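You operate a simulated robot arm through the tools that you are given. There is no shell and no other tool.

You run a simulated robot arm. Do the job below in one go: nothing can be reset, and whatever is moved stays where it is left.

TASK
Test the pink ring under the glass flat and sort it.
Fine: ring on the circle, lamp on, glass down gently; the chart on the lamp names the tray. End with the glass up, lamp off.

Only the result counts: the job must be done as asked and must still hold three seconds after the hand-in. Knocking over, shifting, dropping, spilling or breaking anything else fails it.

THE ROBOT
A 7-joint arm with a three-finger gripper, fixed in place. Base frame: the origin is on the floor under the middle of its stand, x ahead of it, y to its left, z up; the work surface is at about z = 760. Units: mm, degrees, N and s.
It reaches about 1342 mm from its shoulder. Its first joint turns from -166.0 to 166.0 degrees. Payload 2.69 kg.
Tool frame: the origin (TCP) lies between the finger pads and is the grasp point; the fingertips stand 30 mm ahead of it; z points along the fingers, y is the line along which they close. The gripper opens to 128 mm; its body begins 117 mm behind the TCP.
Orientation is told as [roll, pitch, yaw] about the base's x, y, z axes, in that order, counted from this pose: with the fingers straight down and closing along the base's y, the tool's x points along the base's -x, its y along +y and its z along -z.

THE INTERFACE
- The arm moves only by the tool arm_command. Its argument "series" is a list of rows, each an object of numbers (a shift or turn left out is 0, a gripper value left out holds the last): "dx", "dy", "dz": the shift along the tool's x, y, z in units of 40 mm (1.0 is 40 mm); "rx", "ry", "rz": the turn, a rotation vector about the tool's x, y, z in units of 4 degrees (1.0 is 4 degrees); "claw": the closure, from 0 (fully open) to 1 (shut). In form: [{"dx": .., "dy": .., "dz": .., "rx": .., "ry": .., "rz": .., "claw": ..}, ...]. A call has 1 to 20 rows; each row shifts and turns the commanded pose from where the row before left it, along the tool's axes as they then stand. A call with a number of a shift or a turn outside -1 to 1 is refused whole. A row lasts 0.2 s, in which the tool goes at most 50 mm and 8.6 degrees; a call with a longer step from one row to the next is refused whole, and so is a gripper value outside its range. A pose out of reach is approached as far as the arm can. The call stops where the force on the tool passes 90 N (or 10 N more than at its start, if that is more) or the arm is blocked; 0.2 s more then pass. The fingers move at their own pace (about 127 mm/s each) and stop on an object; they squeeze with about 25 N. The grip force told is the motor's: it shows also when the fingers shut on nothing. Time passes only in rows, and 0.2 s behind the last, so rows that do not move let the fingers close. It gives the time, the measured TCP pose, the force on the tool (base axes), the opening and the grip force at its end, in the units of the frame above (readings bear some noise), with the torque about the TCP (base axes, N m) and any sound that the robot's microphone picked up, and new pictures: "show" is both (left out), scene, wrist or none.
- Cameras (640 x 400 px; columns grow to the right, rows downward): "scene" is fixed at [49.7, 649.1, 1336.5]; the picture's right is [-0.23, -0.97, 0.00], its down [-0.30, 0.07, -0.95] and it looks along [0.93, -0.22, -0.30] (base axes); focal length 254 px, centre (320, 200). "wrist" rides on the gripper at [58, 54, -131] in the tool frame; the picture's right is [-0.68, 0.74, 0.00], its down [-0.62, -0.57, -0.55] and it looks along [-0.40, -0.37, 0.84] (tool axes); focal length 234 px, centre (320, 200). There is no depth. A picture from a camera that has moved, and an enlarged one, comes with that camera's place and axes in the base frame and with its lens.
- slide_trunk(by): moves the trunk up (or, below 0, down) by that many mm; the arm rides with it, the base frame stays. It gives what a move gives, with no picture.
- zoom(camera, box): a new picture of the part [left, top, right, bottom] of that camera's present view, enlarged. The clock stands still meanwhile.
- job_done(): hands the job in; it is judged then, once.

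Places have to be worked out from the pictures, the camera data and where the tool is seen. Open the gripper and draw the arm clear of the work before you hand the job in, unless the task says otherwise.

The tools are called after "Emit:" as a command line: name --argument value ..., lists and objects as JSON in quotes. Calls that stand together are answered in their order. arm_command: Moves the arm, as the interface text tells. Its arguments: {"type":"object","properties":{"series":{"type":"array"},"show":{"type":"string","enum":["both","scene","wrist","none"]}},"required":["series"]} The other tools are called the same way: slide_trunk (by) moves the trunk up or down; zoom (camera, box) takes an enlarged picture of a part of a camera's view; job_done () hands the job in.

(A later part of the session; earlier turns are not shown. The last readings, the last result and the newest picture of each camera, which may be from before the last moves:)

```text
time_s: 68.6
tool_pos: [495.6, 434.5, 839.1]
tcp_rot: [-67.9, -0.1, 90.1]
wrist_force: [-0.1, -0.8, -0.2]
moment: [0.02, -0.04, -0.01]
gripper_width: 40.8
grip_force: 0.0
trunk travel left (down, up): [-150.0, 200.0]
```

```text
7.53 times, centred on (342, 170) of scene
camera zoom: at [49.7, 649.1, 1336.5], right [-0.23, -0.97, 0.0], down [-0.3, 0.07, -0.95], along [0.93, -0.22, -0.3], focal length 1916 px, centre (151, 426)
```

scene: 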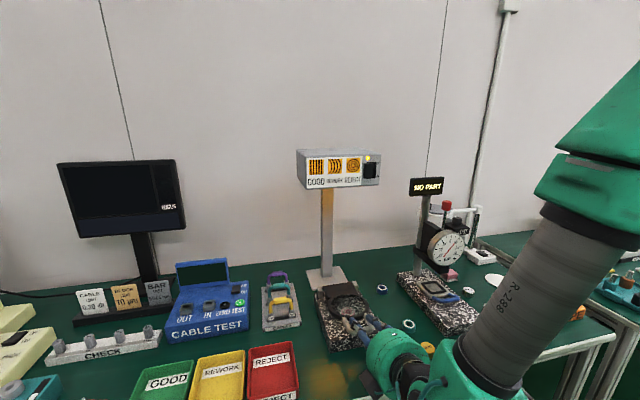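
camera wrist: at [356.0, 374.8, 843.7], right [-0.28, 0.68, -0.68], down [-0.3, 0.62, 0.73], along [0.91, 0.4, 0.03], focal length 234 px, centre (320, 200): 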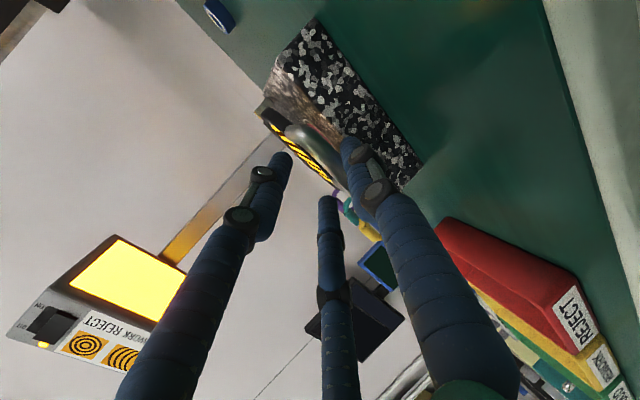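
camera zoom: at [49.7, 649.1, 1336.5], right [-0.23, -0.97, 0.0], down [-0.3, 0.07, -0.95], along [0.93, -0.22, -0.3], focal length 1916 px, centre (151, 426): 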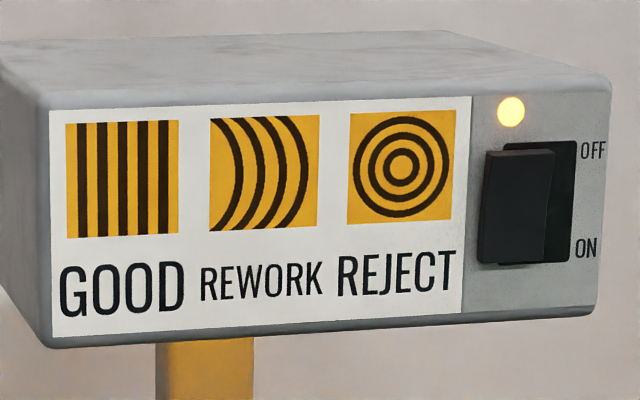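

The fringes are perfectly straight: the ring is GOOD. Now I raise the glass by retracing the same path in reverse.

Emit:
arm_command --series '[{"dz": -0.024, "dy": -0.074}, {"dz": -0.024, "dy": -0.074}, {"dz": -0.024, "dy": -0.074}, {"dz": -0.025, "dy": -0.074}, {"dz": -0.025, "dy": -0.074}, {"dz": -0.025, "dy": -0.084}, {"dz": -0.025, "dy": -0.084}, {"dz": -0.021, "dy": -0.085}, {"dz": -0.02, "dy": -0.085}, {"dz": -0.018, "dy": -0.085}, {"dz": -0.017, "dy": -0.086}, {"dz": -0.015, "dy": -0.086}, {"dz": -0.014, "dy": -0.086}, {}]' --show "both"

Emit:
zoom --camera "scene" --box '[310, 255, 400, 345]'

Emit:
zoom --camera "wrist" --box '[220, 40, 440, 210]'

```text
time_s: 71.6
tool_pos: [503.1, 434.5, 882.8]
tcp_rot: [-68.0, 0.0, 90.0]
wrist_force: [-1.4, -0.1, -2.8]
moment: [0.01, 0.08, -0.02]
gripper_width: 43.0
grip_force: 1.7
trunk travel left (down, up): [-150.0, 200.0]
camera wrist: at [362.2, 375.1, 881.9], right [-0.28, 0.68, -0.68], down [-0.3, 0.62, 0.73], along [0.91, 0.4, 0.03], focal length 234 px, centre (320, 200)
```

scene: 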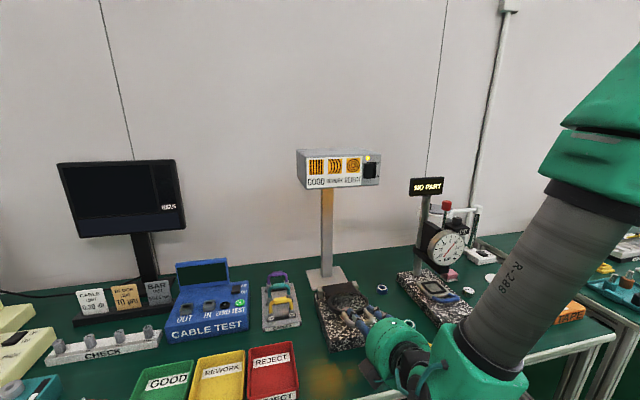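
wrist: 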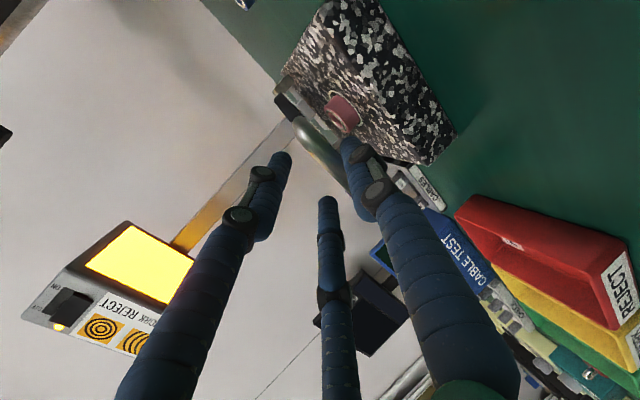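

```text
4.44 times, centred on (355, 300) of scene
camera zoom: at [49.7, 649.1, 1336.5], right [-0.23, -0.97, 0.0], down [-0.3, 0.07, -0.95], along [0.93, -0.22, -0.3], focal length 1131 px, centre (164, -244)
```

zoom: 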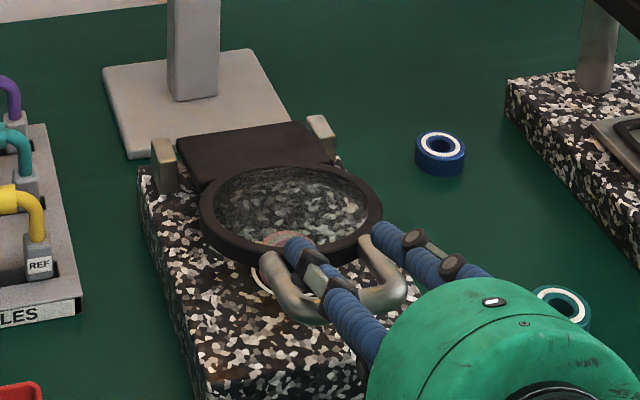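

```text
2.35 times, centred on (330, 125) of wrist
camera zoom: at [362.2, 375.1, 881.9], right [-0.28, 0.68, -0.68], down [-0.3, 0.62, 0.73], along [0.91, 0.4, 0.03], focal length 551 px, centre (296, 376)
```

zoom: 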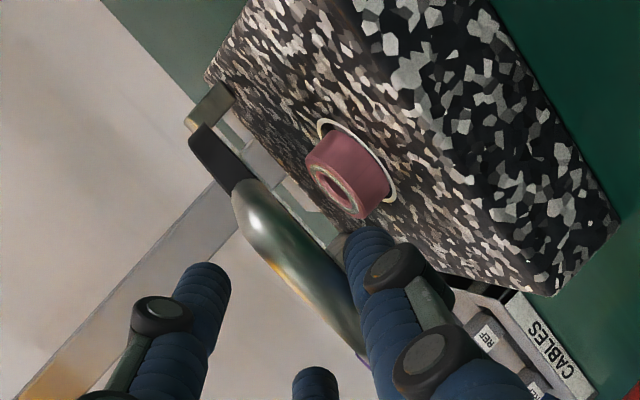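

The glass lifts cleanly. I continue the reverse path, narrowing the cage as the handle gets steeper.

Emit:
arm_command --series '[{"dz": -0.015, "dy": -0.15}, {"dz": -0.015, "dy": -0.15}, {"dz": -0.011, "dy": -0.217}, {"dz": -0.002, "dy": -0.217}, {"dz": 0.008, "dy": -0.217}, {"dz": 0.017, "dy": -0.217}, {"dz": 0.026, "dy": -0.216}, {"dz": 0.036, "dy": -0.214, "claw": 0.7}, {"dz": 0.045, "dy": -0.213, "claw": 0.72}, {"dz": 0.054, "dy": -0.211, "claw": 0.735}, {"dz": 0.064, "dy": -0.208, "claw": 0.75}, {"dz": 0.073, "dy": -0.205, "claw": 0.766}, {"dz": 0.081, "dy": -0.202}, {"dz": 0.09, "dy": -0.198}, {"dz": 0.099, "dy": -0.194}, {}]' --show "both"

Emit:
zoom --camera "wrist" --box '[240, 80, 400, 200]'

Emit:
zoom --camera "scene" --box '[300, 200, 400, 340]'

```text
time_s: 75.0
tool_pos: [567.7, 434.1, 985.2]
tcp_rot: [-68.0, 0.0, 90.0]
wrist_force: [-0.6, -0.2, -1.7]
moment: [0.03, 0.03, 0.01]
gripper_width: 30.6
grip_force: 0.4
trunk travel left (down, up): [-150.0, 200.0]
camera wrist: at [427.2, 375.5, 986.0], right [-0.28, 0.68, -0.68], down [-0.3, 0.62, 0.73], along [0.91, 0.4, 0.03], focal length 234 px, centre (320, 200)
```

scene: 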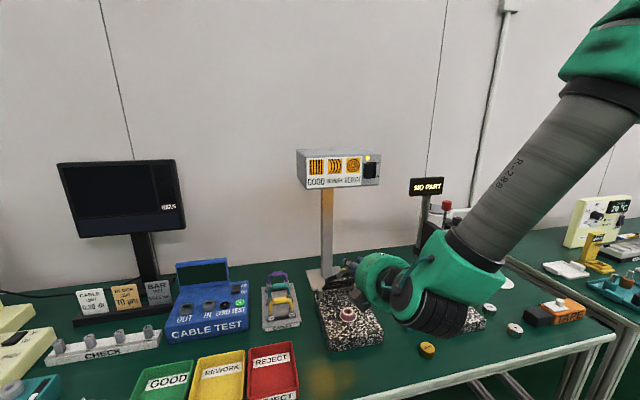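
wrist: 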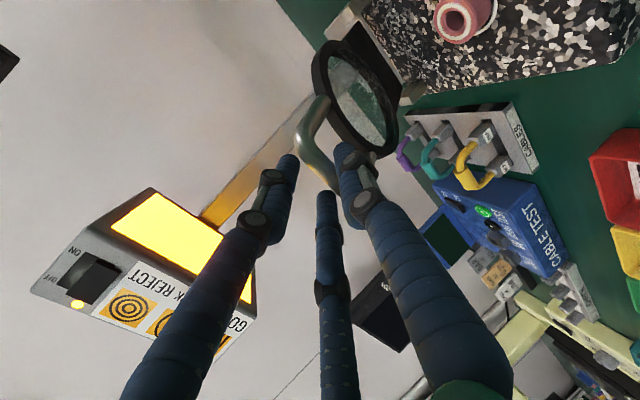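

```text
3.33 times, centred on (320, 140) of wrist
camera zoom: at [427.2, 375.5, 986.0], right [-0.28, 0.68, -0.68], down [-0.3, 0.62, 0.73], along [0.91, 0.4, 0.03], focal length 781 px, centre (320, 400)
```

zoom: 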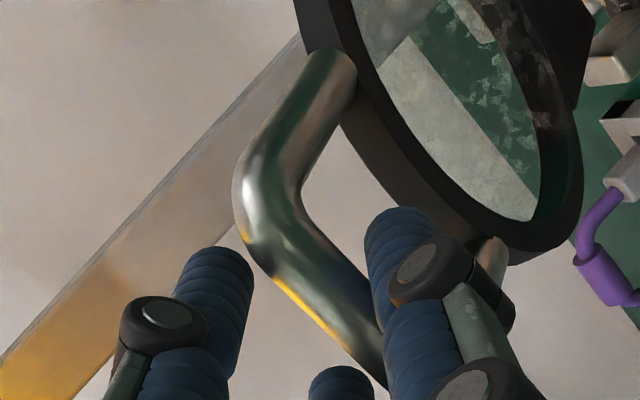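

```text
2.86 times, centred on (350, 270) of scene
camera zoom: at [49.7, 649.1, 1336.5], right [-0.23, -0.97, 0.0], down [-0.3, 0.07, -0.95], along [0.93, -0.22, -0.3], focal length 727 px, centre (234, 0)
```

zoom: 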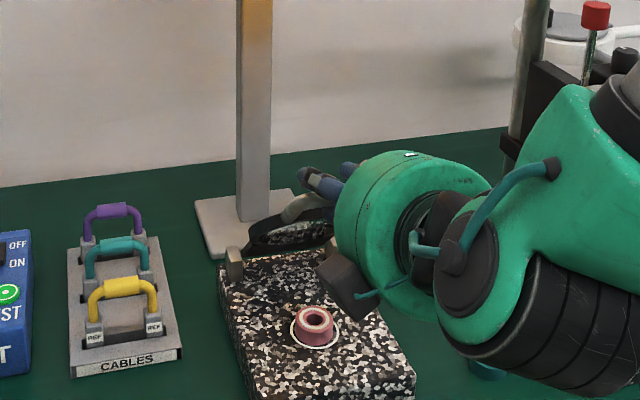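

The bar sits securely on the lower finger and the ring is undisturbed. I continue up to about 83°.

Emit:
arm_command --series '[{"dz": 0.107, "dy": -0.189}, {"dz": 0.115, "dy": -0.184}, {"dz": 0.123, "dy": -0.179}, {"dz": 0.131, "dy": -0.174}, {"dz": 0.138, "dy": -0.168}, {"dz": 0.146, "dy": -0.162}, {"dz": 0.152, "dy": -0.155}, {"dz": 0.159, "dy": -0.148}, {"dz": 0.165, "dy": -0.141}, {"dz": 0.171, "dy": -0.134}, {"dz": 0.177, "dy": -0.126}, {"dz": 0.182, "dy": -0.118}, {"dz": 0.187, "dy": -0.11}, {}]' --show "both"

Emit:
zoom --camera "wrist" --box '[240, 80, 400, 200]'

```text
time_s: 78.0
tool_pos: [670.1, 435.3, 1030.7]
tcp_rot: [-68.0, 0.0, 89.9]
wrist_force: [-0.6, -0.4, -1.3]
moment: [-0.01, 0.0, 0.0]
gripper_width: 30.8
grip_force: 0.9
trunk travel left (down, up): [-150.0, 200.0]
camera wrist: at [529.4, 375.3, 1030.0], right [-0.28, 0.68, -0.68], down [-0.3, 0.62, 0.73], along [0.91, 0.4, 0.03], focal length 234 px, centre (320, 200)
```

scene: 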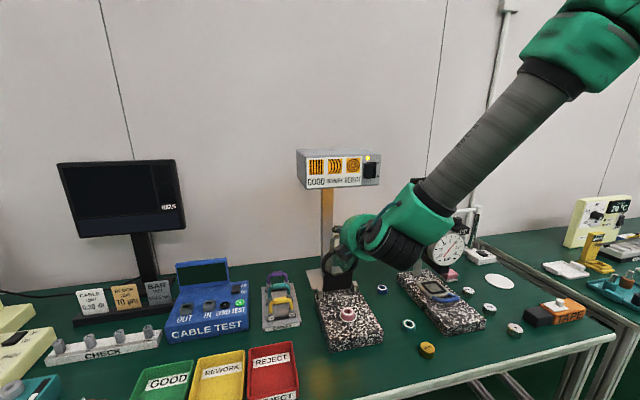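
wrist: 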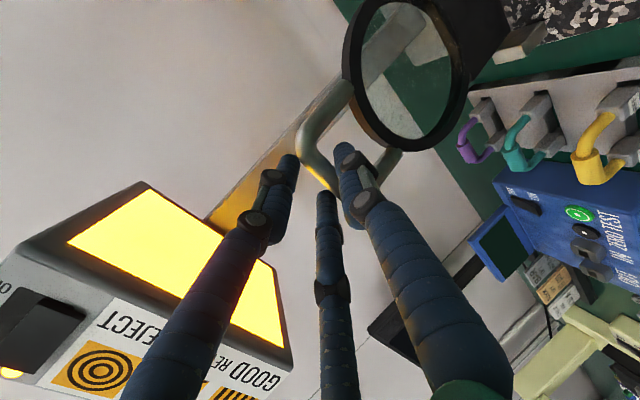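

```text
3.33 times, centred on (320, 140) of wrist
camera zoom: at [529.4, 375.3, 1030.0], right [-0.28, 0.68, -0.68], down [-0.3, 0.62, 0.73], along [0.91, 0.4, 0.03], focal length 781 px, centre (320, 400)
```

zoom: 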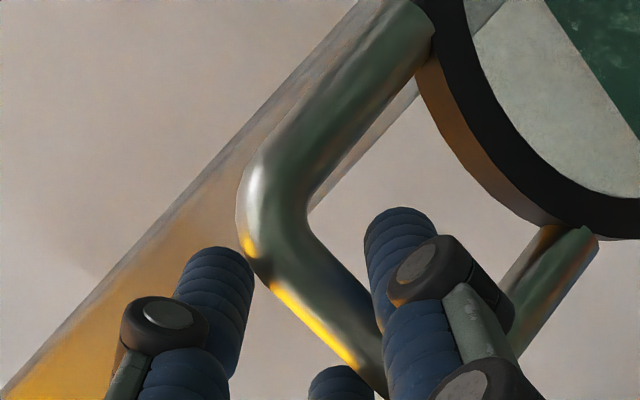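

At 83° with the bar on the finger. I shift 1 mm down and close lightly in stages so that the bar is held across the vertical.

Emit:
arm_command --series '[{"dz": 0.009, "dy": 0.023, "claw": 0.785}, {"claw": 0.8}, {"claw": 0.812}, {"claw": 0.82}, {}]' --show "wrist"

Emit:
zoom --camera "wrist" --box '[240, 80, 400, 200]'

```text
time_s: 79.2
tool_pos: [669.9, 433.7, 1028.6]
tcp_rot: [-68.0, 0.0, 90.0]
wrist_force: [0.0, -0.1, -5.4]
moment: [0.0, 0.02, 0.03]
gripper_width: 26.7
grip_force: 2.5
trunk travel left (down, up): [-150.0, 200.0]
camera wrist: at [529.3, 374.6, 1028.6], right [-0.28, 0.68, -0.68], down [-0.3, 0.62, 0.73], along [0.91, 0.4, 0.03], focal length 234 px, centre (320, 200)
```

wrist: 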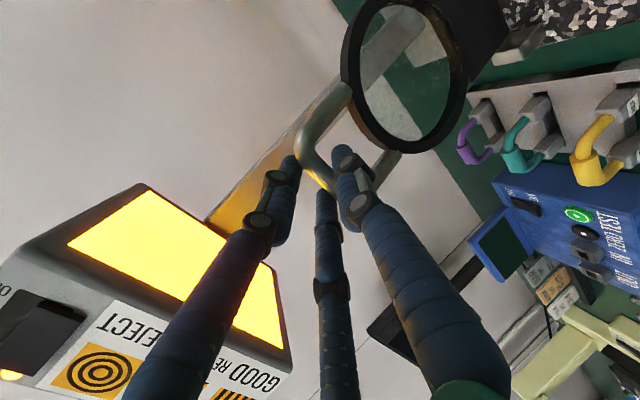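

```text
3.33 times, centred on (320, 140) of wrist
camera zoom: at [529.3, 374.6, 1028.6], right [-0.28, 0.68, -0.68], down [-0.3, 0.62, 0.73], along [0.91, 0.4, 0.03], focal length 781 px, centre (320, 400)
```

zoom: 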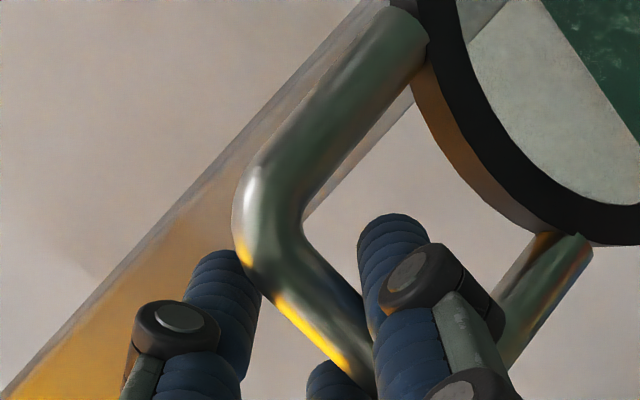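

The lower finger is pressing the bar a little (−5.4 N). I ease the tool about 1.5 mm toward the lower-finger side to balance.

Emit:
arm_command --series '[{"dy": 0.037}, {}]' --show "none"

Emit:
arm_command --series '[{"dy": 0.025}, {}]' --show "wrist"

Emit:
zoom --camera "wrist" --box '[240, 80, 400, 200]'

```text
time_s: 79.8
tool_pos: [669.9, 434.5, 1028.6]
tcp_rot: [-68.0, 0.0, 90.0]
wrist_force: [0.0, -0.5, -2.7]
moment: [-0.01, 0.03, 0.01]
gripper_width: 25.0
grip_force: 1.3
trunk travel left (down, up): [-150.0, 200.0]
```

```text
time_s: 80.4
tool_pos: [669.2, 433.7, 1026.7]
tcp_rot: [-68.0, 0.0, 90.0]
wrist_force: [-0.5, -0.1, 1.6]
moment: [0.03, 0.0, 0.0]
gripper_width: 24.0
grip_force: 0.5
trunk travel left (down, up): [-150.0, 200.0]
camera wrist: at [528.6, 374.9, 1027.1], right [-0.28, 0.68, -0.68], down [-0.3, 0.62, 0.73], along [0.91, 0.4, 0.03], focal length 234 px, centre (320, 200)
```

wrist: 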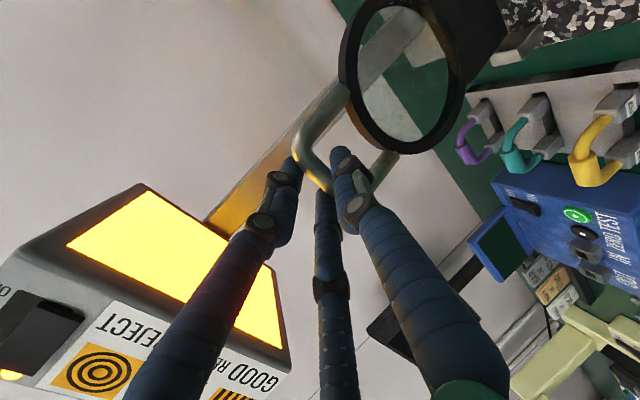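

```text
3.33 times, centred on (320, 140) of wrist
camera zoom: at [528.6, 374.9, 1027.1], right [-0.28, 0.68, -0.68], down [-0.3, 0.62, 0.73], along [0.91, 0.4, 0.03], focal length 781 px, centre (320, 400)
```

zoom: 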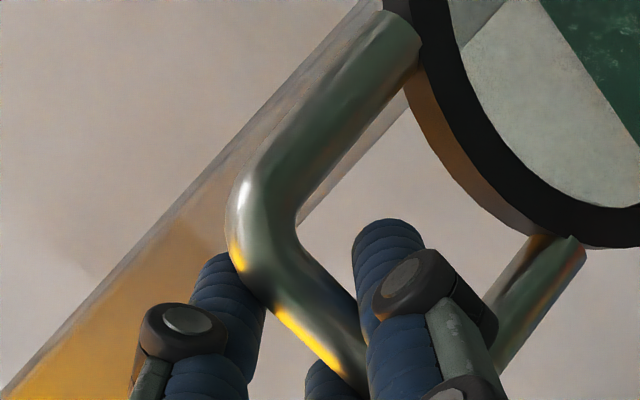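

Balanced now (24 mm, under 2 N). I carry the bar back over the vertical along a slightly refined arc, checking midway.

Emit:
arm_command --series '[{"dz": 0.153, "dy": -0.089, "claw": 0.825}, {"dz": 0.156, "dy": -0.083}, {"dz": 0.159, "dy": -0.078}, {}]' --show "wrist"

Emit:
zoom --camera "wrist" --box '[240, 80, 400, 200]'

```text
time_s: 81.4
tool_pos: [691.1, 434.6, 1029.2]
tcp_rot: [-68.0, 0.0, 90.0]
wrist_force: [0.2, -0.3, -2.6]
moment: [0.01, 0.01, 0.0]
gripper_width: 23.7
grip_force: 1.4
trunk travel left (down, up): [-150.0, 200.0]
camera wrist: at [550.2, 375.5, 1029.0], right [-0.28, 0.68, -0.68], down [-0.3, 0.62, 0.73], along [0.91, 0.41, 0.03], focal length 234 px, centre (320, 200)
```

wrist: 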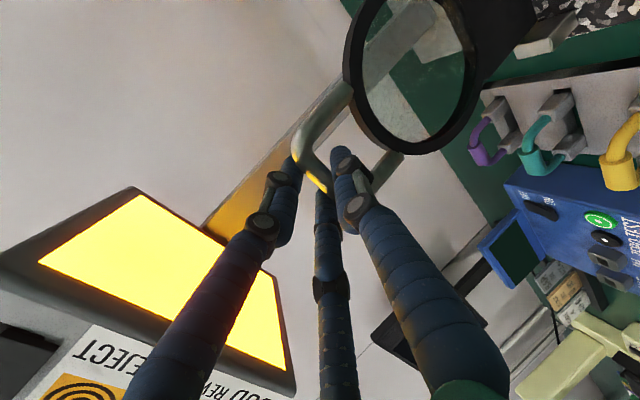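

```text
3.33 times, centred on (320, 140) of wrist
camera zoom: at [550.2, 375.5, 1029.0], right [-0.28, 0.68, -0.68], down [-0.3, 0.62, 0.73], along [0.91, 0.41, 0.03], focal length 781 px, centre (320, 400)
```

zoom: 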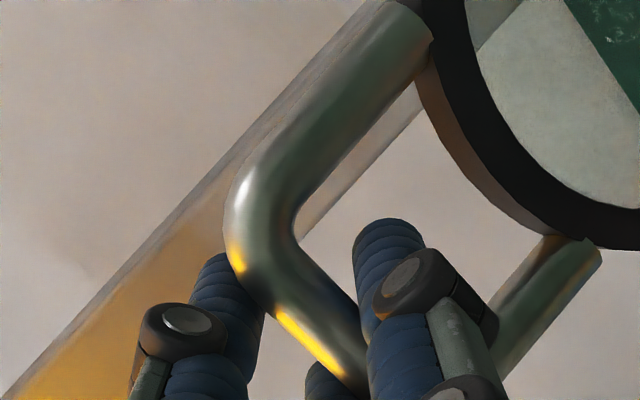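

Following well. I continue the last few steps back toward the rest stop.

Emit:
arm_command --series '[{"dz": 0.161, "dy": -0.07}, {"dz": 0.164, "dy": -0.064}, {"dz": 0.166, "dy": -0.058}, {}]' --show "none"

Emit:
arm_command --series '[{"dz": 0.084, "dy": -0.027}, {"dz": 0.084, "dy": -0.027}, {"dz": 0.08, "dy": -0.025}, {}]' --show "both"

Emit:
zoom --camera "wrist" --box '[240, 80, 400, 200]'

Emit:
zoom --camera "scene" --box '[300, 200, 400, 340]'

```text
time_s: 82.4
tool_pos: [710.8, 435.5, 1029.4]
tcp_rot: [-68.0, 0.0, 90.0]
wrist_force: [0.0, 0.1, -1.7]
moment: [0.11, 0.02, -0.05]
gripper_width: 23.8
grip_force: 8.0
trunk travel left (down, up): [-150.0, 200.0]
```

```text
time_s: 83.4
tool_pos: [721.4, 434.8, 1027.2]
tcp_rot: [-68.0, 0.0, 90.0]
wrist_force: [-0.7, 0.0, -2.3]
moment: [0.09, 0.02, -0.07]
gripper_width: 23.6
grip_force: 8.9
trunk travel left (down, up): [-150.0, 200.0]
camera wrist: at [581.5, 375.8, 1027.8], right [-0.28, 0.68, -0.68], down [-0.3, 0.62, 0.73], along [0.91, 0.4, 0.03], focal length 234 px, centre (320, 200)
```

scene: 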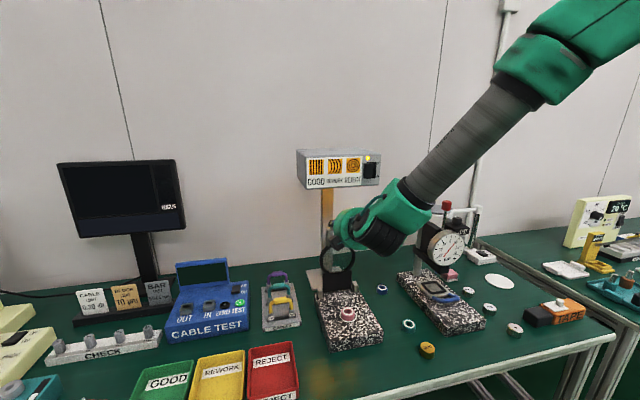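
wrist: 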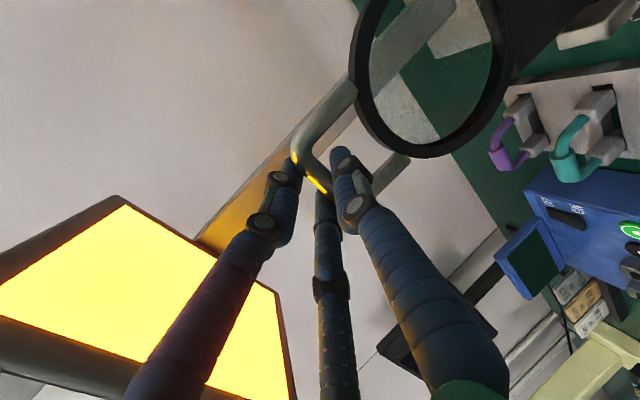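

```text
3.33 times, centred on (320, 140) of wrist
camera zoom: at [581.5, 375.8, 1027.8], right [-0.28, 0.68, -0.68], down [-0.3, 0.62, 0.73], along [0.91, 0.4, 0.03], focal length 781 px, centre (320, 400)
```

zoom: 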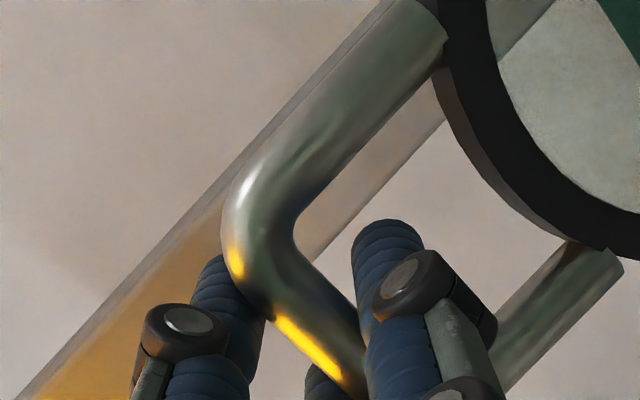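

```text
2.86 times, centred on (350, 270) of scene
camera zoom: at [49.7, 649.1, 1336.5], right [-0.23, -0.97, 0.0], down [-0.3, 0.07, -0.95], along [0.93, -0.22, -0.3], focal length 727 px, centre (234, 0)
```

zoom: 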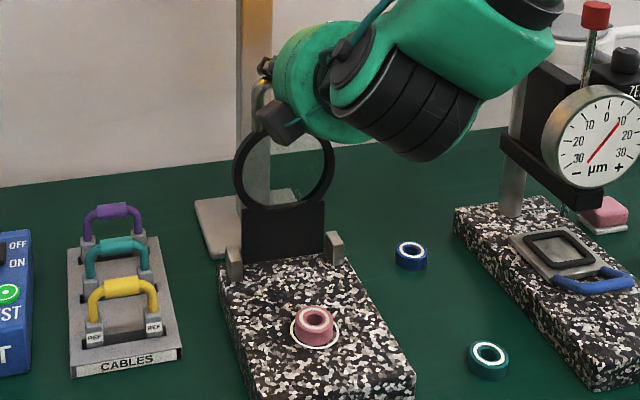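

About 4 mm short of the original rest position. I nudge the last bit in 1 mm steps, watching for the stop.

Emit:
arm_command --series '[{"dz": 0.03, "dy": -0.008}, {"dz": 0.03, "dy": -0.008}, {}]' --show "none"

Emit:
arm_command --series '[{"dz": 0.03, "dy": -0.008}, {"dz": 0.02, "dy": -0.005}, {}]' --show "none"

```text
time_s: 84.2
tool_pos: [723.5, 434.2, 1028.3]
tcp_rot: [-68.0, 0.0, 89.9]
wrist_force: [-0.3, 0.4, -2.4]
moment: [0.02, 0.03, 0.02]
gripper_width: 24.2
grip_force: 1.3
trunk travel left (down, up): [-150.0, 200.0]
```

```text
time_s: 85.0
tool_pos: [725.9, 434.6, 1028.6]
tcp_rot: [-68.0, 0.0, 90.0]
wrist_force: [0.0, -0.1, -3.2]
moment: [0.02, 0.01, 0.01]
gripper_width: 24.7
grip_force: 1.8
trunk travel left (down, up): [-150.0, 200.0]
```

The bar has stopped following and now just presses the finger lightly: the glass is back at its stop. I open the fingers slowly and check it stays.

Emit:
arm_command --series '[{"claw": 0.8}, {"claw": 0.77}, {"claw": 0.74}, {"claw": 0.71}, {"claw": 0.6875}, {}]' --show "both"

Emit:
zoom --camera "wrist" --box '[240, 80, 400, 200]'

Emit:
zoom --camera "scene" --box '[310, 190, 400, 270]'

```text
time_s: 86.4
tool_pos: [725.4, 434.7, 1028.4]
tcp_rot: [-68.0, 0.1, 90.0]
wrist_force: [0.4, -0.2, -1.0]
moment: [0.04, 0.03, -0.01]
gripper_width: 39.9
grip_force: 0.0
trunk travel left (down, up): [-150.0, 200.0]
camera wrist: at [585.7, 375.3, 1028.0], right [-0.28, 0.68, -0.68], down [-0.3, 0.62, 0.73], along [0.91, 0.4, 0.03], focal length 234 px, centre (320, 200)
```

scene: 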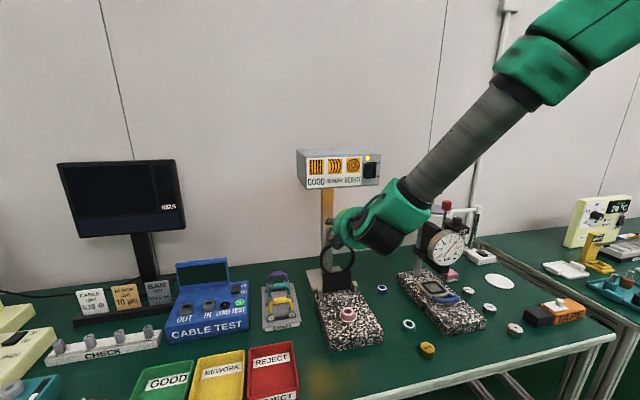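
wrist: 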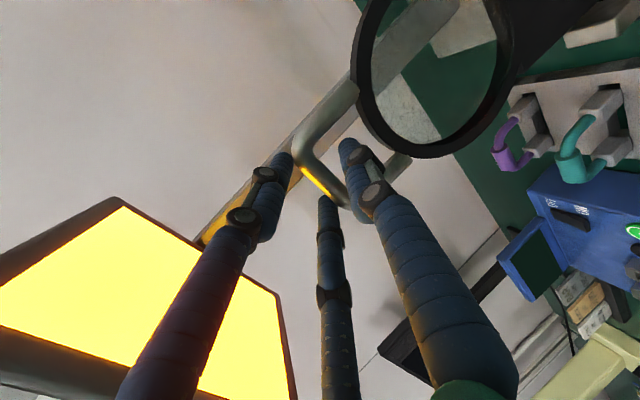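

```text
3.33 times, centred on (320, 140) of wrist
camera zoom: at [585.7, 375.3, 1028.0], right [-0.28, 0.68, -0.68], down [-0.3, 0.62, 0.73], along [0.91, 0.4, 0.03], focal length 781 px, centre (320, 400)
```

zoom: 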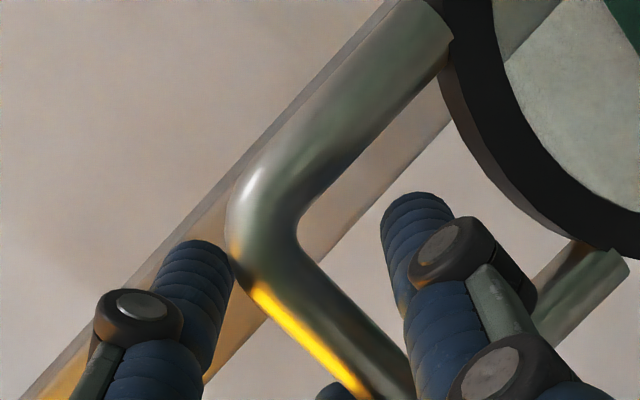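

```text
5.00 times, centred on (355, 230) of scene
camera zoom: at [49.7, 649.1, 1336.5], right [-0.23, -0.97, 0.0], down [-0.3, 0.07, -0.95], along [0.93, -0.22, -0.3], focal length 1272 px, centre (145, 50)
```

zoom: 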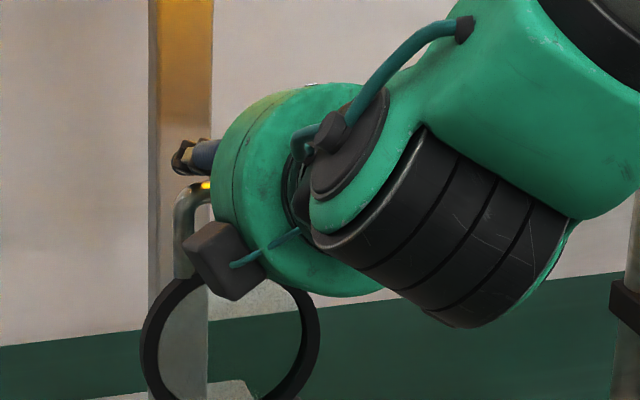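

The glass is back exactly where it stood at the start. I withdraw straight back along the tool axis.

Emit:
arm_command --series '[{"dz": -0.3}, {"dz": -0.5}, {"dz": -0.6}, {"dz": -0.9}, {"dz": -0.9}, {"dz": -0.9}]' --show "both"

Emit:
zoom --camera "scene" --box '[300, 200, 400, 340]'

```text
time_s: 87.8
tool_pos: [574.4, 435.9, 1091.8]
tcp_rot: [-67.9, 0.0, 90.1]
wrist_force: [-0.2, -0.5, 0.2]
moment: [-0.01, -0.03, -0.01]
gripper_width: 40.2
grip_force: 0.1
trunk travel left (down, up): [-150.0, 200.0]
camera wrist: at [433.4, 375.6, 1090.4], right [-0.28, 0.68, -0.68], down [-0.3, 0.62, 0.73], along [0.91, 0.4, 0.03], focal length 234 px, centre (320, 200)
```

scene: 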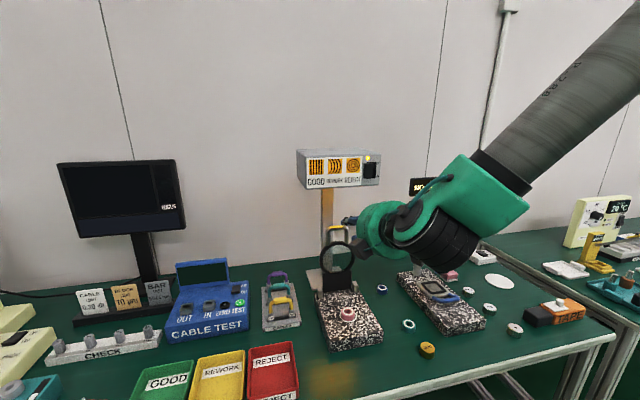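
wrist: 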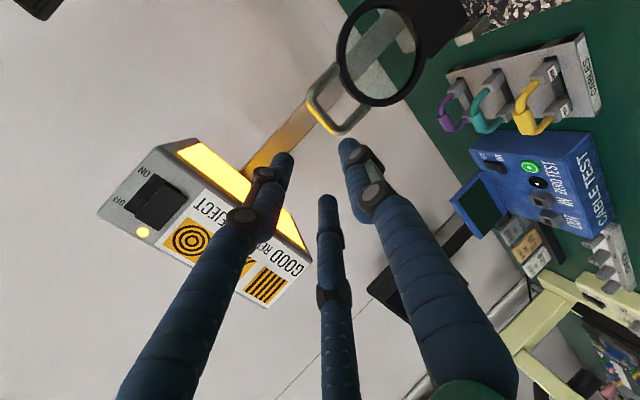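

```text
2.86 times, centred on (350, 270) of scene
camera zoom: at [49.7, 649.1, 1336.5], right [-0.23, -0.97, 0.0], down [-0.3, 0.07, -0.95], along [0.93, -0.22, -0.3], focal length 727 px, centre (234, 0)
```

zoom: 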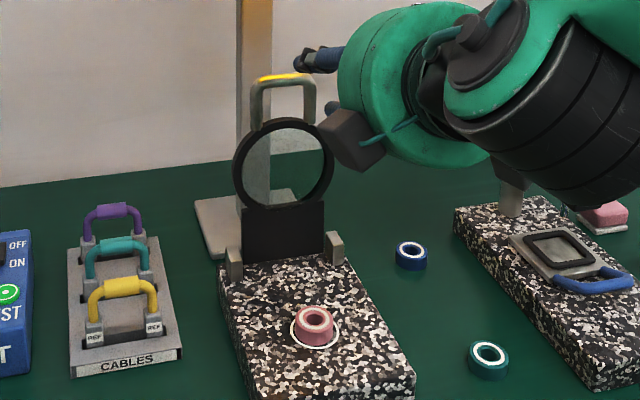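

Glass up, ring undisturbed. Now the lamp: I level the tool, close the fingers, and line up with the rocker's upper (OFF) end.

Emit:
arm_command --series '[{"rx": 1, "claw": 1}, {"rx": 1}, {"rx": 1}, {"rx": 1}, {"rx": 1}, {"rx": 0.5}, {"dz": -0.4}, {"dx": 0.54, "dy": -0.8}, {"dx": 0.54, "dy": -0.8}, {"dx": 0.54, "dy": -0.85}, {"dy": -0.9}]' --show "both"

Emit:
zoom --camera "scene" --box '[345, 140, 425, 210]'

Emit:
zoom --camera "wrist" --box '[200, 50, 400, 210]'

```text
time_s: 90.2
tool_pos: [556.4, 367.9, 1224.1]
tcp_rot: [-90.0, 0.1, 90.1]
wrist_force: [0.1, 0.2, 0.2]
moment: [-0.02, -0.02, 0.02]
gripper_width: 2.1
grip_force: 25.1
trunk travel left (down, up): [-150.0, 200.0]
camera wrist: at [427.2, 309.2, 1171.1], right [0.0, 0.68, -0.74], down [-0.55, 0.62, 0.57], along [0.84, 0.41, 0.37], focal length 234 px, centre (320, 200)
```

scene: 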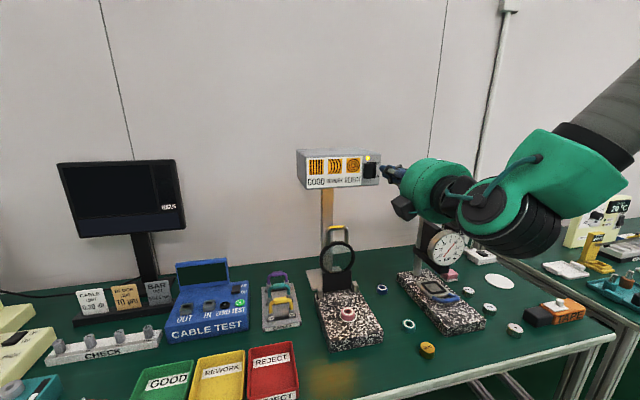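
wrist: 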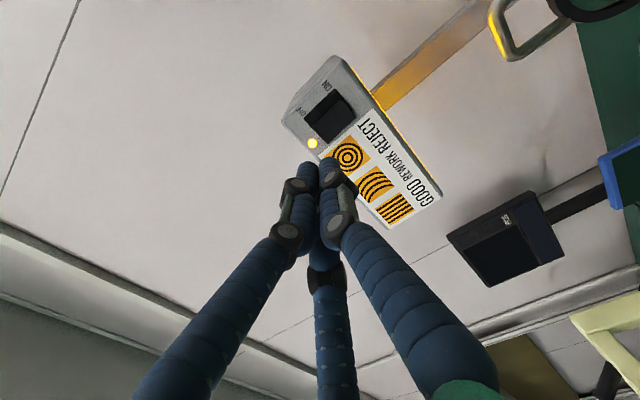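

```text
5.71 times, centred on (385, 175) of scene
camera zoom: at [49.7, 649.1, 1336.5], right [-0.23, -0.97, 0.0], down [-0.3, 0.07, -0.95], along [0.93, -0.22, -0.3], focal length 1454 px, centre (-51, 343)
```

zoom: 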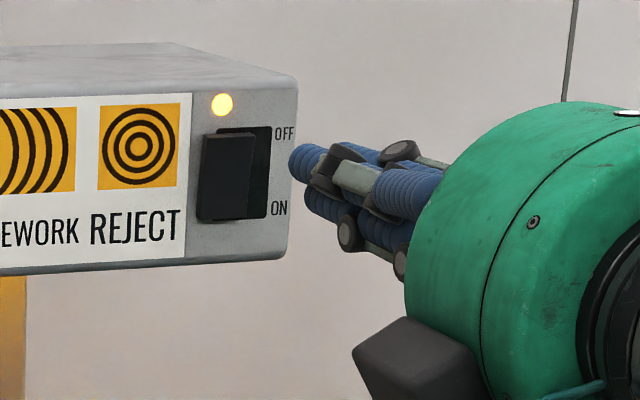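

```text
2.50 times, centred on (300, 130) of wrist
camera zoom: at [427.2, 309.2, 1171.1], right [0.0, 0.68, -0.74], down [-0.55, 0.62, 0.57], along [0.84, 0.41, 0.37], focal length 585 px, centre (370, 375)
```

zoom: 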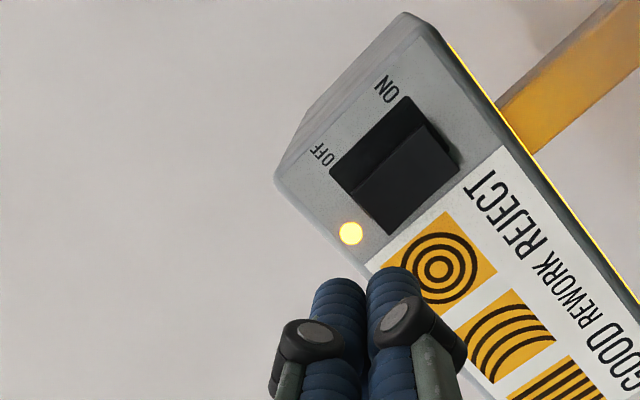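

The fingertips line up with the protruding OFF end (z≈1220). I lower 2 mm and advance to just short of contact.

Emit:
arm_command --series '[{"dy": 0.05, "dz": 0.5}, {"dz": 0.5}, {"dz": 0.4}, {}]' --show "wrist"

Emit:
zoom --camera "scene" --box '[345, 140, 405, 200]'

Emit:
zoom --camera "wrist" --box '[220, 70, 400, 210]'

```text
time_s: 91.2
tool_pos: [613.7, 370.1, 1221.6]
tcp_rot: [-89.9, 0.0, 90.1]
wrist_force: [0.3, 0.0, -0.1]
moment: [-0.02, -0.03, 0.01]
gripper_width: 2.4
grip_force: 24.5
trunk travel left (down, up): [-150.0, 200.0]
camera wrist: at [484.0, 310.6, 1168.5], right [0.0, 0.68, -0.74], down [-0.55, 0.62, 0.57], along [0.84, 0.4, 0.37], focal length 234 px, centre (320, 200)
```

wrist: 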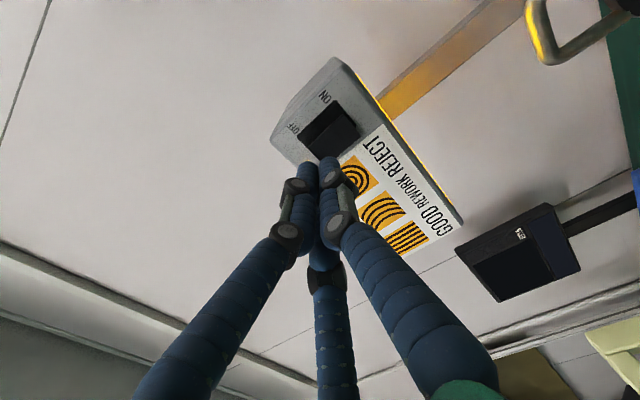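

```text
6.67 times, centred on (375, 170) of scene
camera zoom: at [49.7, 649.1, 1336.5], right [-0.23, -0.97, 0.0], down [-0.3, 0.07, -0.95], along [0.93, -0.22, -0.3], focal length 1697 px, centre (-47, 400)
```

zoom: 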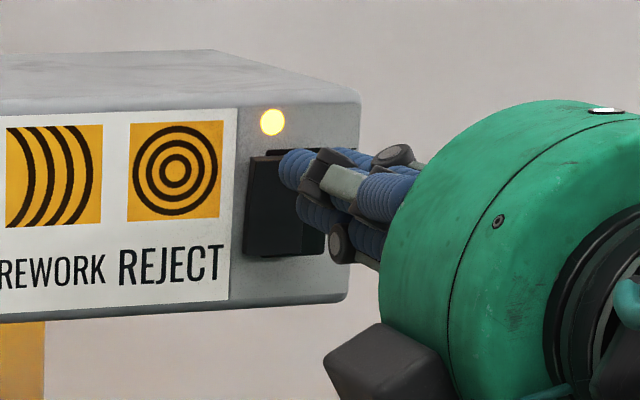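

```text
2.86 times, centred on (310, 140) of wrist
camera zoom: at [484.0, 310.6, 1168.5], right [0.0, 0.68, -0.74], down [-0.55, 0.62, 0.57], along [0.84, 0.4, 0.37], focal length 669 px, centre (349, 371)
```

zoom: 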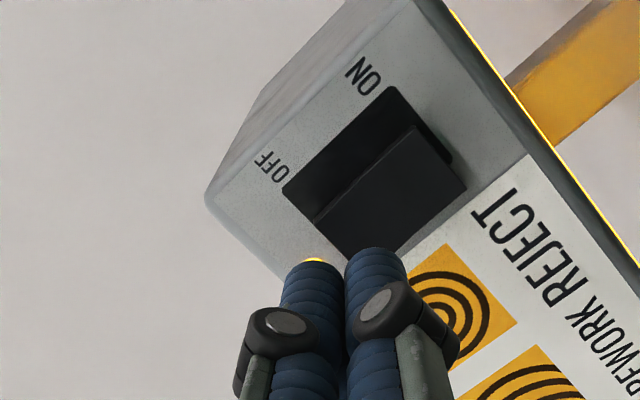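

The tips are just in front of the rocker's upper half. I press in small steps.

Emit:
arm_command --series '[{"dz": 0.1}, {"dz": 0.1}, {"dz": 0.1}, {"dz": 0.1}, {}]' --show "none"

Emit:
arm_command --series '[{"dz": 0.08}, {"dz": 0.08}, {"dz": 0.06}, {}]' --show "none"

Emit:
zoom --camera "scene" --box '[345, 140, 405, 200]'

```text
time_s: 92.4
tool_pos: [630.8, 369.6, 1221.7]
tcp_rot: [-90.0, 0.0, 90.2]
wrist_force: [-0.3, -0.3, -0.6]
moment: [-0.01, 0.0, -0.02]
gripper_width: 2.1
grip_force: 24.8
trunk travel left (down, up): [-150.0, 200.0]
```

```text
time_s: 93.4
tool_pos: [638.7, 369.6, 1222.5]
tcp_rot: [-90.0, 0.0, 90.0]
wrist_force: [0.0, -0.3, -0.9]
moment: [-0.02, -0.03, 0.01]
gripper_width: 2.4
grip_force: 25.2
trunk travel left (down, up): [-150.0, 200.0]
```

```text
6.67 times, centred on (375, 170) of scene
camera zoom: at [49.7, 649.1, 1336.5], right [-0.23, -0.97, 0.0], down [-0.3, 0.07, -0.95], along [0.93, -0.22, -0.3], focal length 1697 px, centre (-47, 400)
```

zoom: 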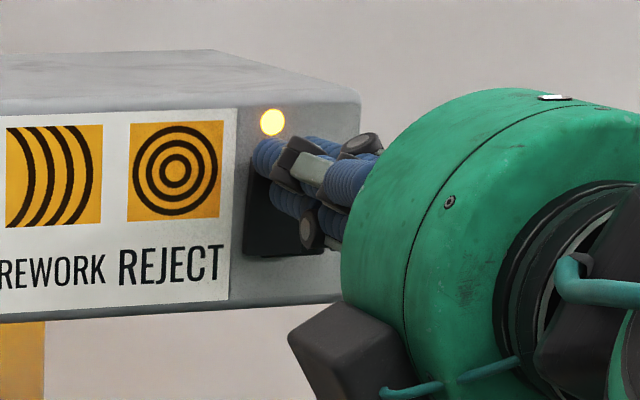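

No contact yet at tip x≈669. I press further in 2 mm steps.

Emit:
arm_command --series '[{"dz": 0.06}, {"dz": 0.06}, {}]' --show "none"

Emit:
zoom --camera "scene" --box '[345, 140, 405, 200]'

```text
time_s: 94.2
tool_pos: [644.1, 369.3, 1221.9]
tcp_rot: [-90.1, 0.0, 90.0]
wrist_force: [-1.4, -0.1, -0.5]
moment: [-0.01, 0.03, -0.02]
gripper_width: 2.2
grip_force: 25.1
trunk travel left (down, up): [-150.0, 200.0]
```

```text
6.67 times, centred on (375, 170) of scene
camera zoom: at [49.7, 649.1, 1336.5], right [-0.23, -0.97, 0.0], down [-0.3, 0.07, -0.95], along [0.93, -0.22, -0.3], focal length 1697 px, centre (-47, 400)
```

zoom: 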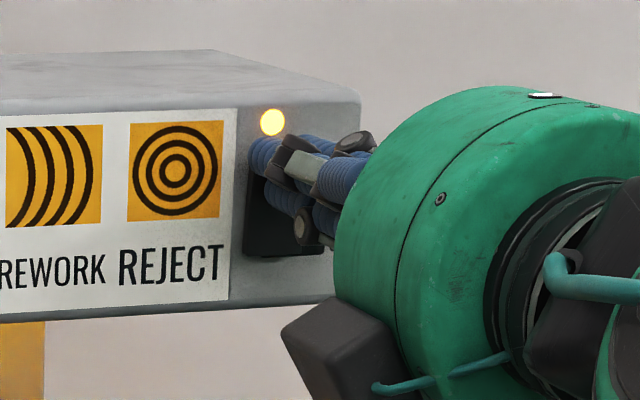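

Contact is just beginning. A couple more small steps.

Emit:
arm_command --series '[{"dz": 0.05}, {}]' --show "none"

Emit:
zoom --camera "scene" --box '[345, 140, 405, 200]'

```text
time_s: 94.8
tool_pos: [646.0, 368.9, 1221.1]
tcp_rot: [-90.0, 0.0, 90.1]
wrist_force: [-2.6, -0.1, -0.1]
moment: [0.02, 0.03, 0.03]
gripper_width: 6.1
grip_force: 31.2
trunk travel left (down, up): [-150.0, 200.0]
```

```text
6.67 times, centred on (375, 170) of scene
camera zoom: at [49.7, 649.1, 1336.5], right [-0.23, -0.97, 0.0], down [-0.3, 0.07, -0.95], along [0.93, -0.22, -0.3], focal length 1697 px, centre (-47, 400)
```

zoom: 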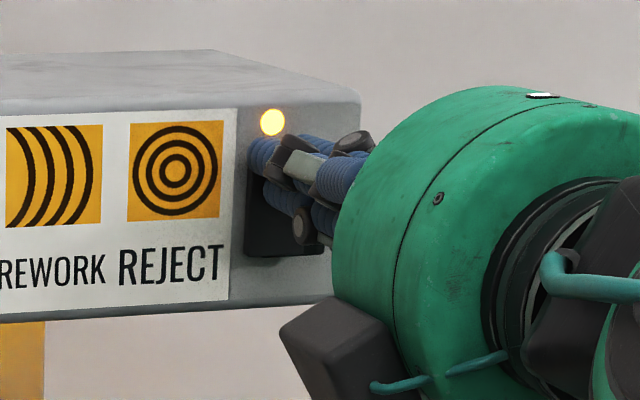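

The fingers are being wedged apart by the rocker's top edge, so I'm slightly too high. I back off, lower 6 mm and press again.

Emit:
arm_command --series '[{"dz": -0.3}, {"dz": -0.2}, {"dy": 0.15}, {}]' --show "wrist"

Emit:
zoom --camera "scene" --box '[345, 140, 405, 200]'

Emit:
zoom --camera "wrist" --box '[240, 80, 380, 200]'

```text
time_s: 95.8
tool_pos: [625.8, 369.8, 1214.6]
tcp_rot: [-90.0, 0.0, 90.0]
wrist_force: [0.7, 0.4, -0.2]
moment: [0.01, -0.05, -0.03]
gripper_width: 2.3
grip_force: 31.1
trunk travel left (down, up): [-150.0, 200.0]
camera wrist: at [496.2, 310.4, 1162.3], right [0.0, 0.68, -0.74], down [-0.55, 0.62, 0.57], along [0.84, 0.4, 0.37], focal length 234 px, centre (320, 200)
```

wrist: 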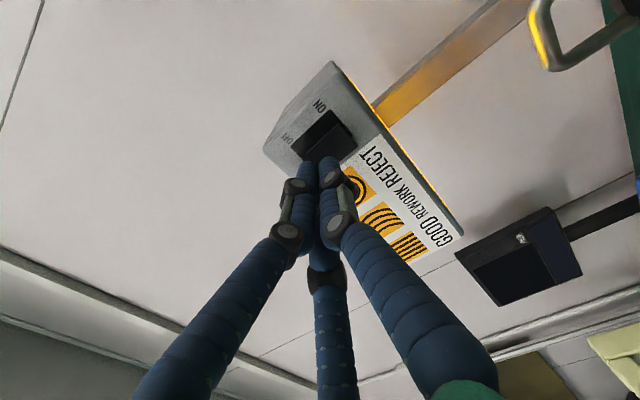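

```text
6.67 times, centred on (375, 170) of scene
camera zoom: at [49.7, 649.1, 1336.5], right [-0.23, -0.97, 0.0], down [-0.3, 0.07, -0.95], along [0.93, -0.22, -0.3], focal length 1697 px, centre (-47, 400)
```

zoom: 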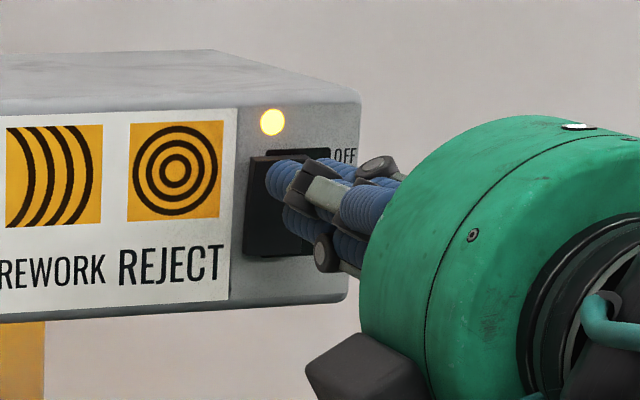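

```text
3.33 times, centred on (310, 140) of wrist
camera zoom: at [496.2, 310.4, 1162.3], right [0.0, 0.68, -0.74], down [-0.55, 0.62, 0.57], along [0.84, 0.4, 0.37], focal length 781 px, centre (353, 400)
```

zoom: 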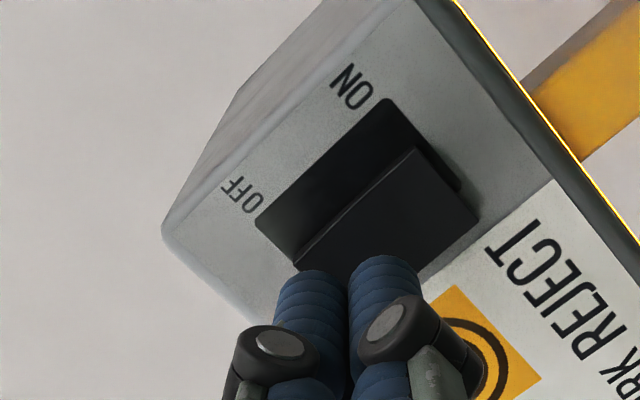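

The upper fingers now point at the slab's upper half. I press again in small steps.

Emit:
arm_command --series '[{"dz": 0.12}, {"dz": 0.12}, {"dz": 0.1}, {"dz": 0.06}, {}]' --show "none"

Emit:
arm_command --series '[{"dz": 0.05}, {"dz": 0.05}, {}]' --show "none"

Emit:
zoom --camera "scene" --box '[345, 140, 405, 200]'

```text
time_s: 97.0
tool_pos: [641.3, 370.5, 1216.7]
tcp_rot: [-90.0, 0.0, 90.0]
wrist_force: [-0.1, 0.6, -1.0]
moment: [0.01, -0.01, 0.02]
gripper_width: 2.0
grip_force: 31.6
trunk travel left (down, up): [-150.0, 200.0]
```

```text
time_s: 97.8
tool_pos: [646.3, 369.7, 1215.1]
tcp_rot: [-90.0, 0.0, 90.1]
wrist_force: [-5.2, -0.3, 0.6]
moment: [0.05, 0.0, -0.01]
gripper_width: 6.1
grip_force: 31.6
trunk travel left (down, up): [-150.0, 200.0]
```

```text
6.67 times, centred on (375, 170) of scene
camera zoom: at [49.7, 649.1, 1336.5], right [-0.23, -0.97, 0.0], down [-0.3, 0.07, -0.95], along [0.93, -0.22, -0.3], focal length 1697 px, centre (-47, 400)
```

zoom: 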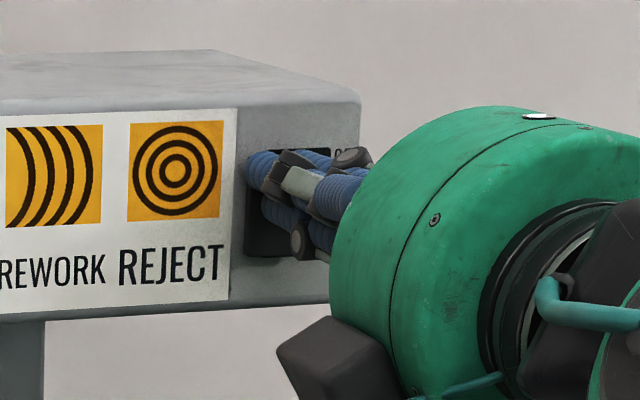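

The indicator and glow are out: the lamp is off. I back straight away and check that it stays off.

Emit:
arm_command --series '[{"dz": -0.3}, {"dz": -0.9}, {"dz": -1}, {"dz": -1}, {"dz": -0.5}]' --show "both"

Emit:
zoom --camera "scene" --box '[285, 140, 395, 210]'

Emit:
zoom --camera "scene" --box '[300, 220, 380, 350]'

```text
time_s: 99.0
tool_pos: [498.4, 368.8, 1215.4]
tcp_rot: [-90.0, 0.1, 89.9]
wrist_force: [0.8, -0.2, 0.4]
moment: [0.0, -0.01, 0.01]
gripper_width: 2.1
grip_force: 31.6
trunk travel left (down, up): [-150.0, 200.0]
camera wrist: at [368.3, 310.2, 1161.3], right [0.0, 0.68, -0.74], down [-0.55, 0.62, 0.57], along [0.84, 0.4, 0.37], focal length 234 px, centre (320, 200)
```

scene: 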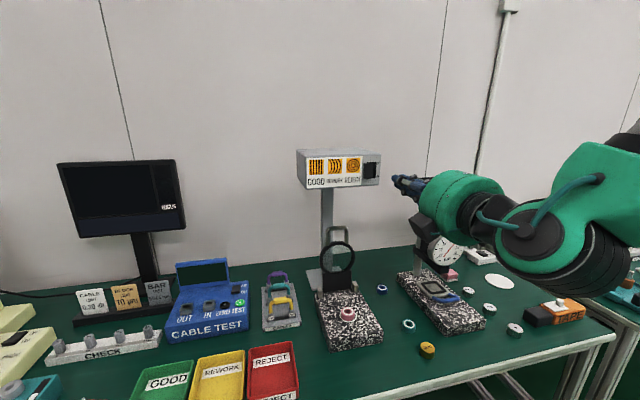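
wrist: 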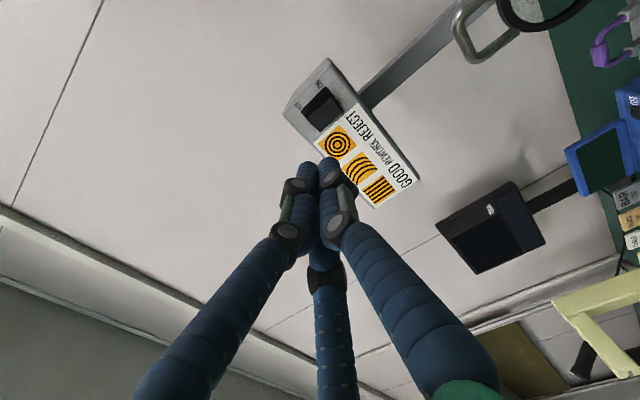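

```text
5.71 times, centred on (340, 175) of scene
camera zoom: at [49.7, 649.1, 1336.5], right [-0.23, -0.97, 0.0], down [-0.3, 0.07, -0.95], along [0.93, -0.22, -0.3], focal length 1454 px, centre (206, 343)
```

zoom: 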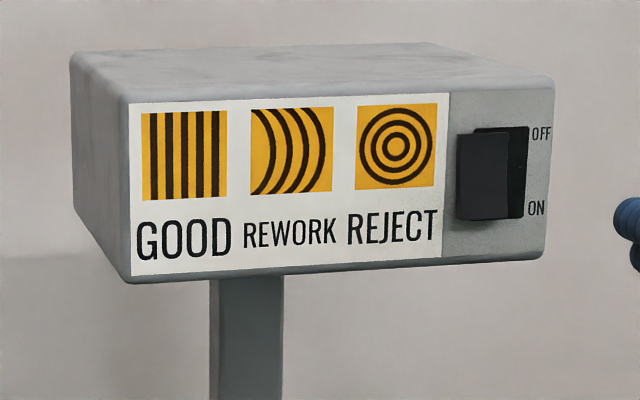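

```text
3.08 times, centred on (340, 285) of scene
camera zoom: at [49.7, 649.1, 1336.5], right [-0.23, -0.97, 0.0], down [-0.3, 0.07, -0.95], along [0.93, -0.22, -0.3], focal length 783 px, centre (258, -62)
```

zoom: 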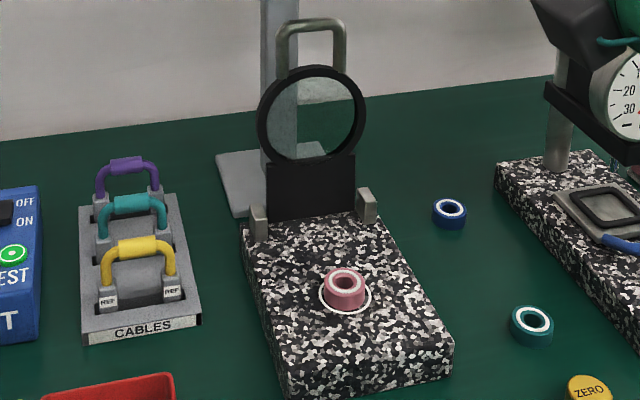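

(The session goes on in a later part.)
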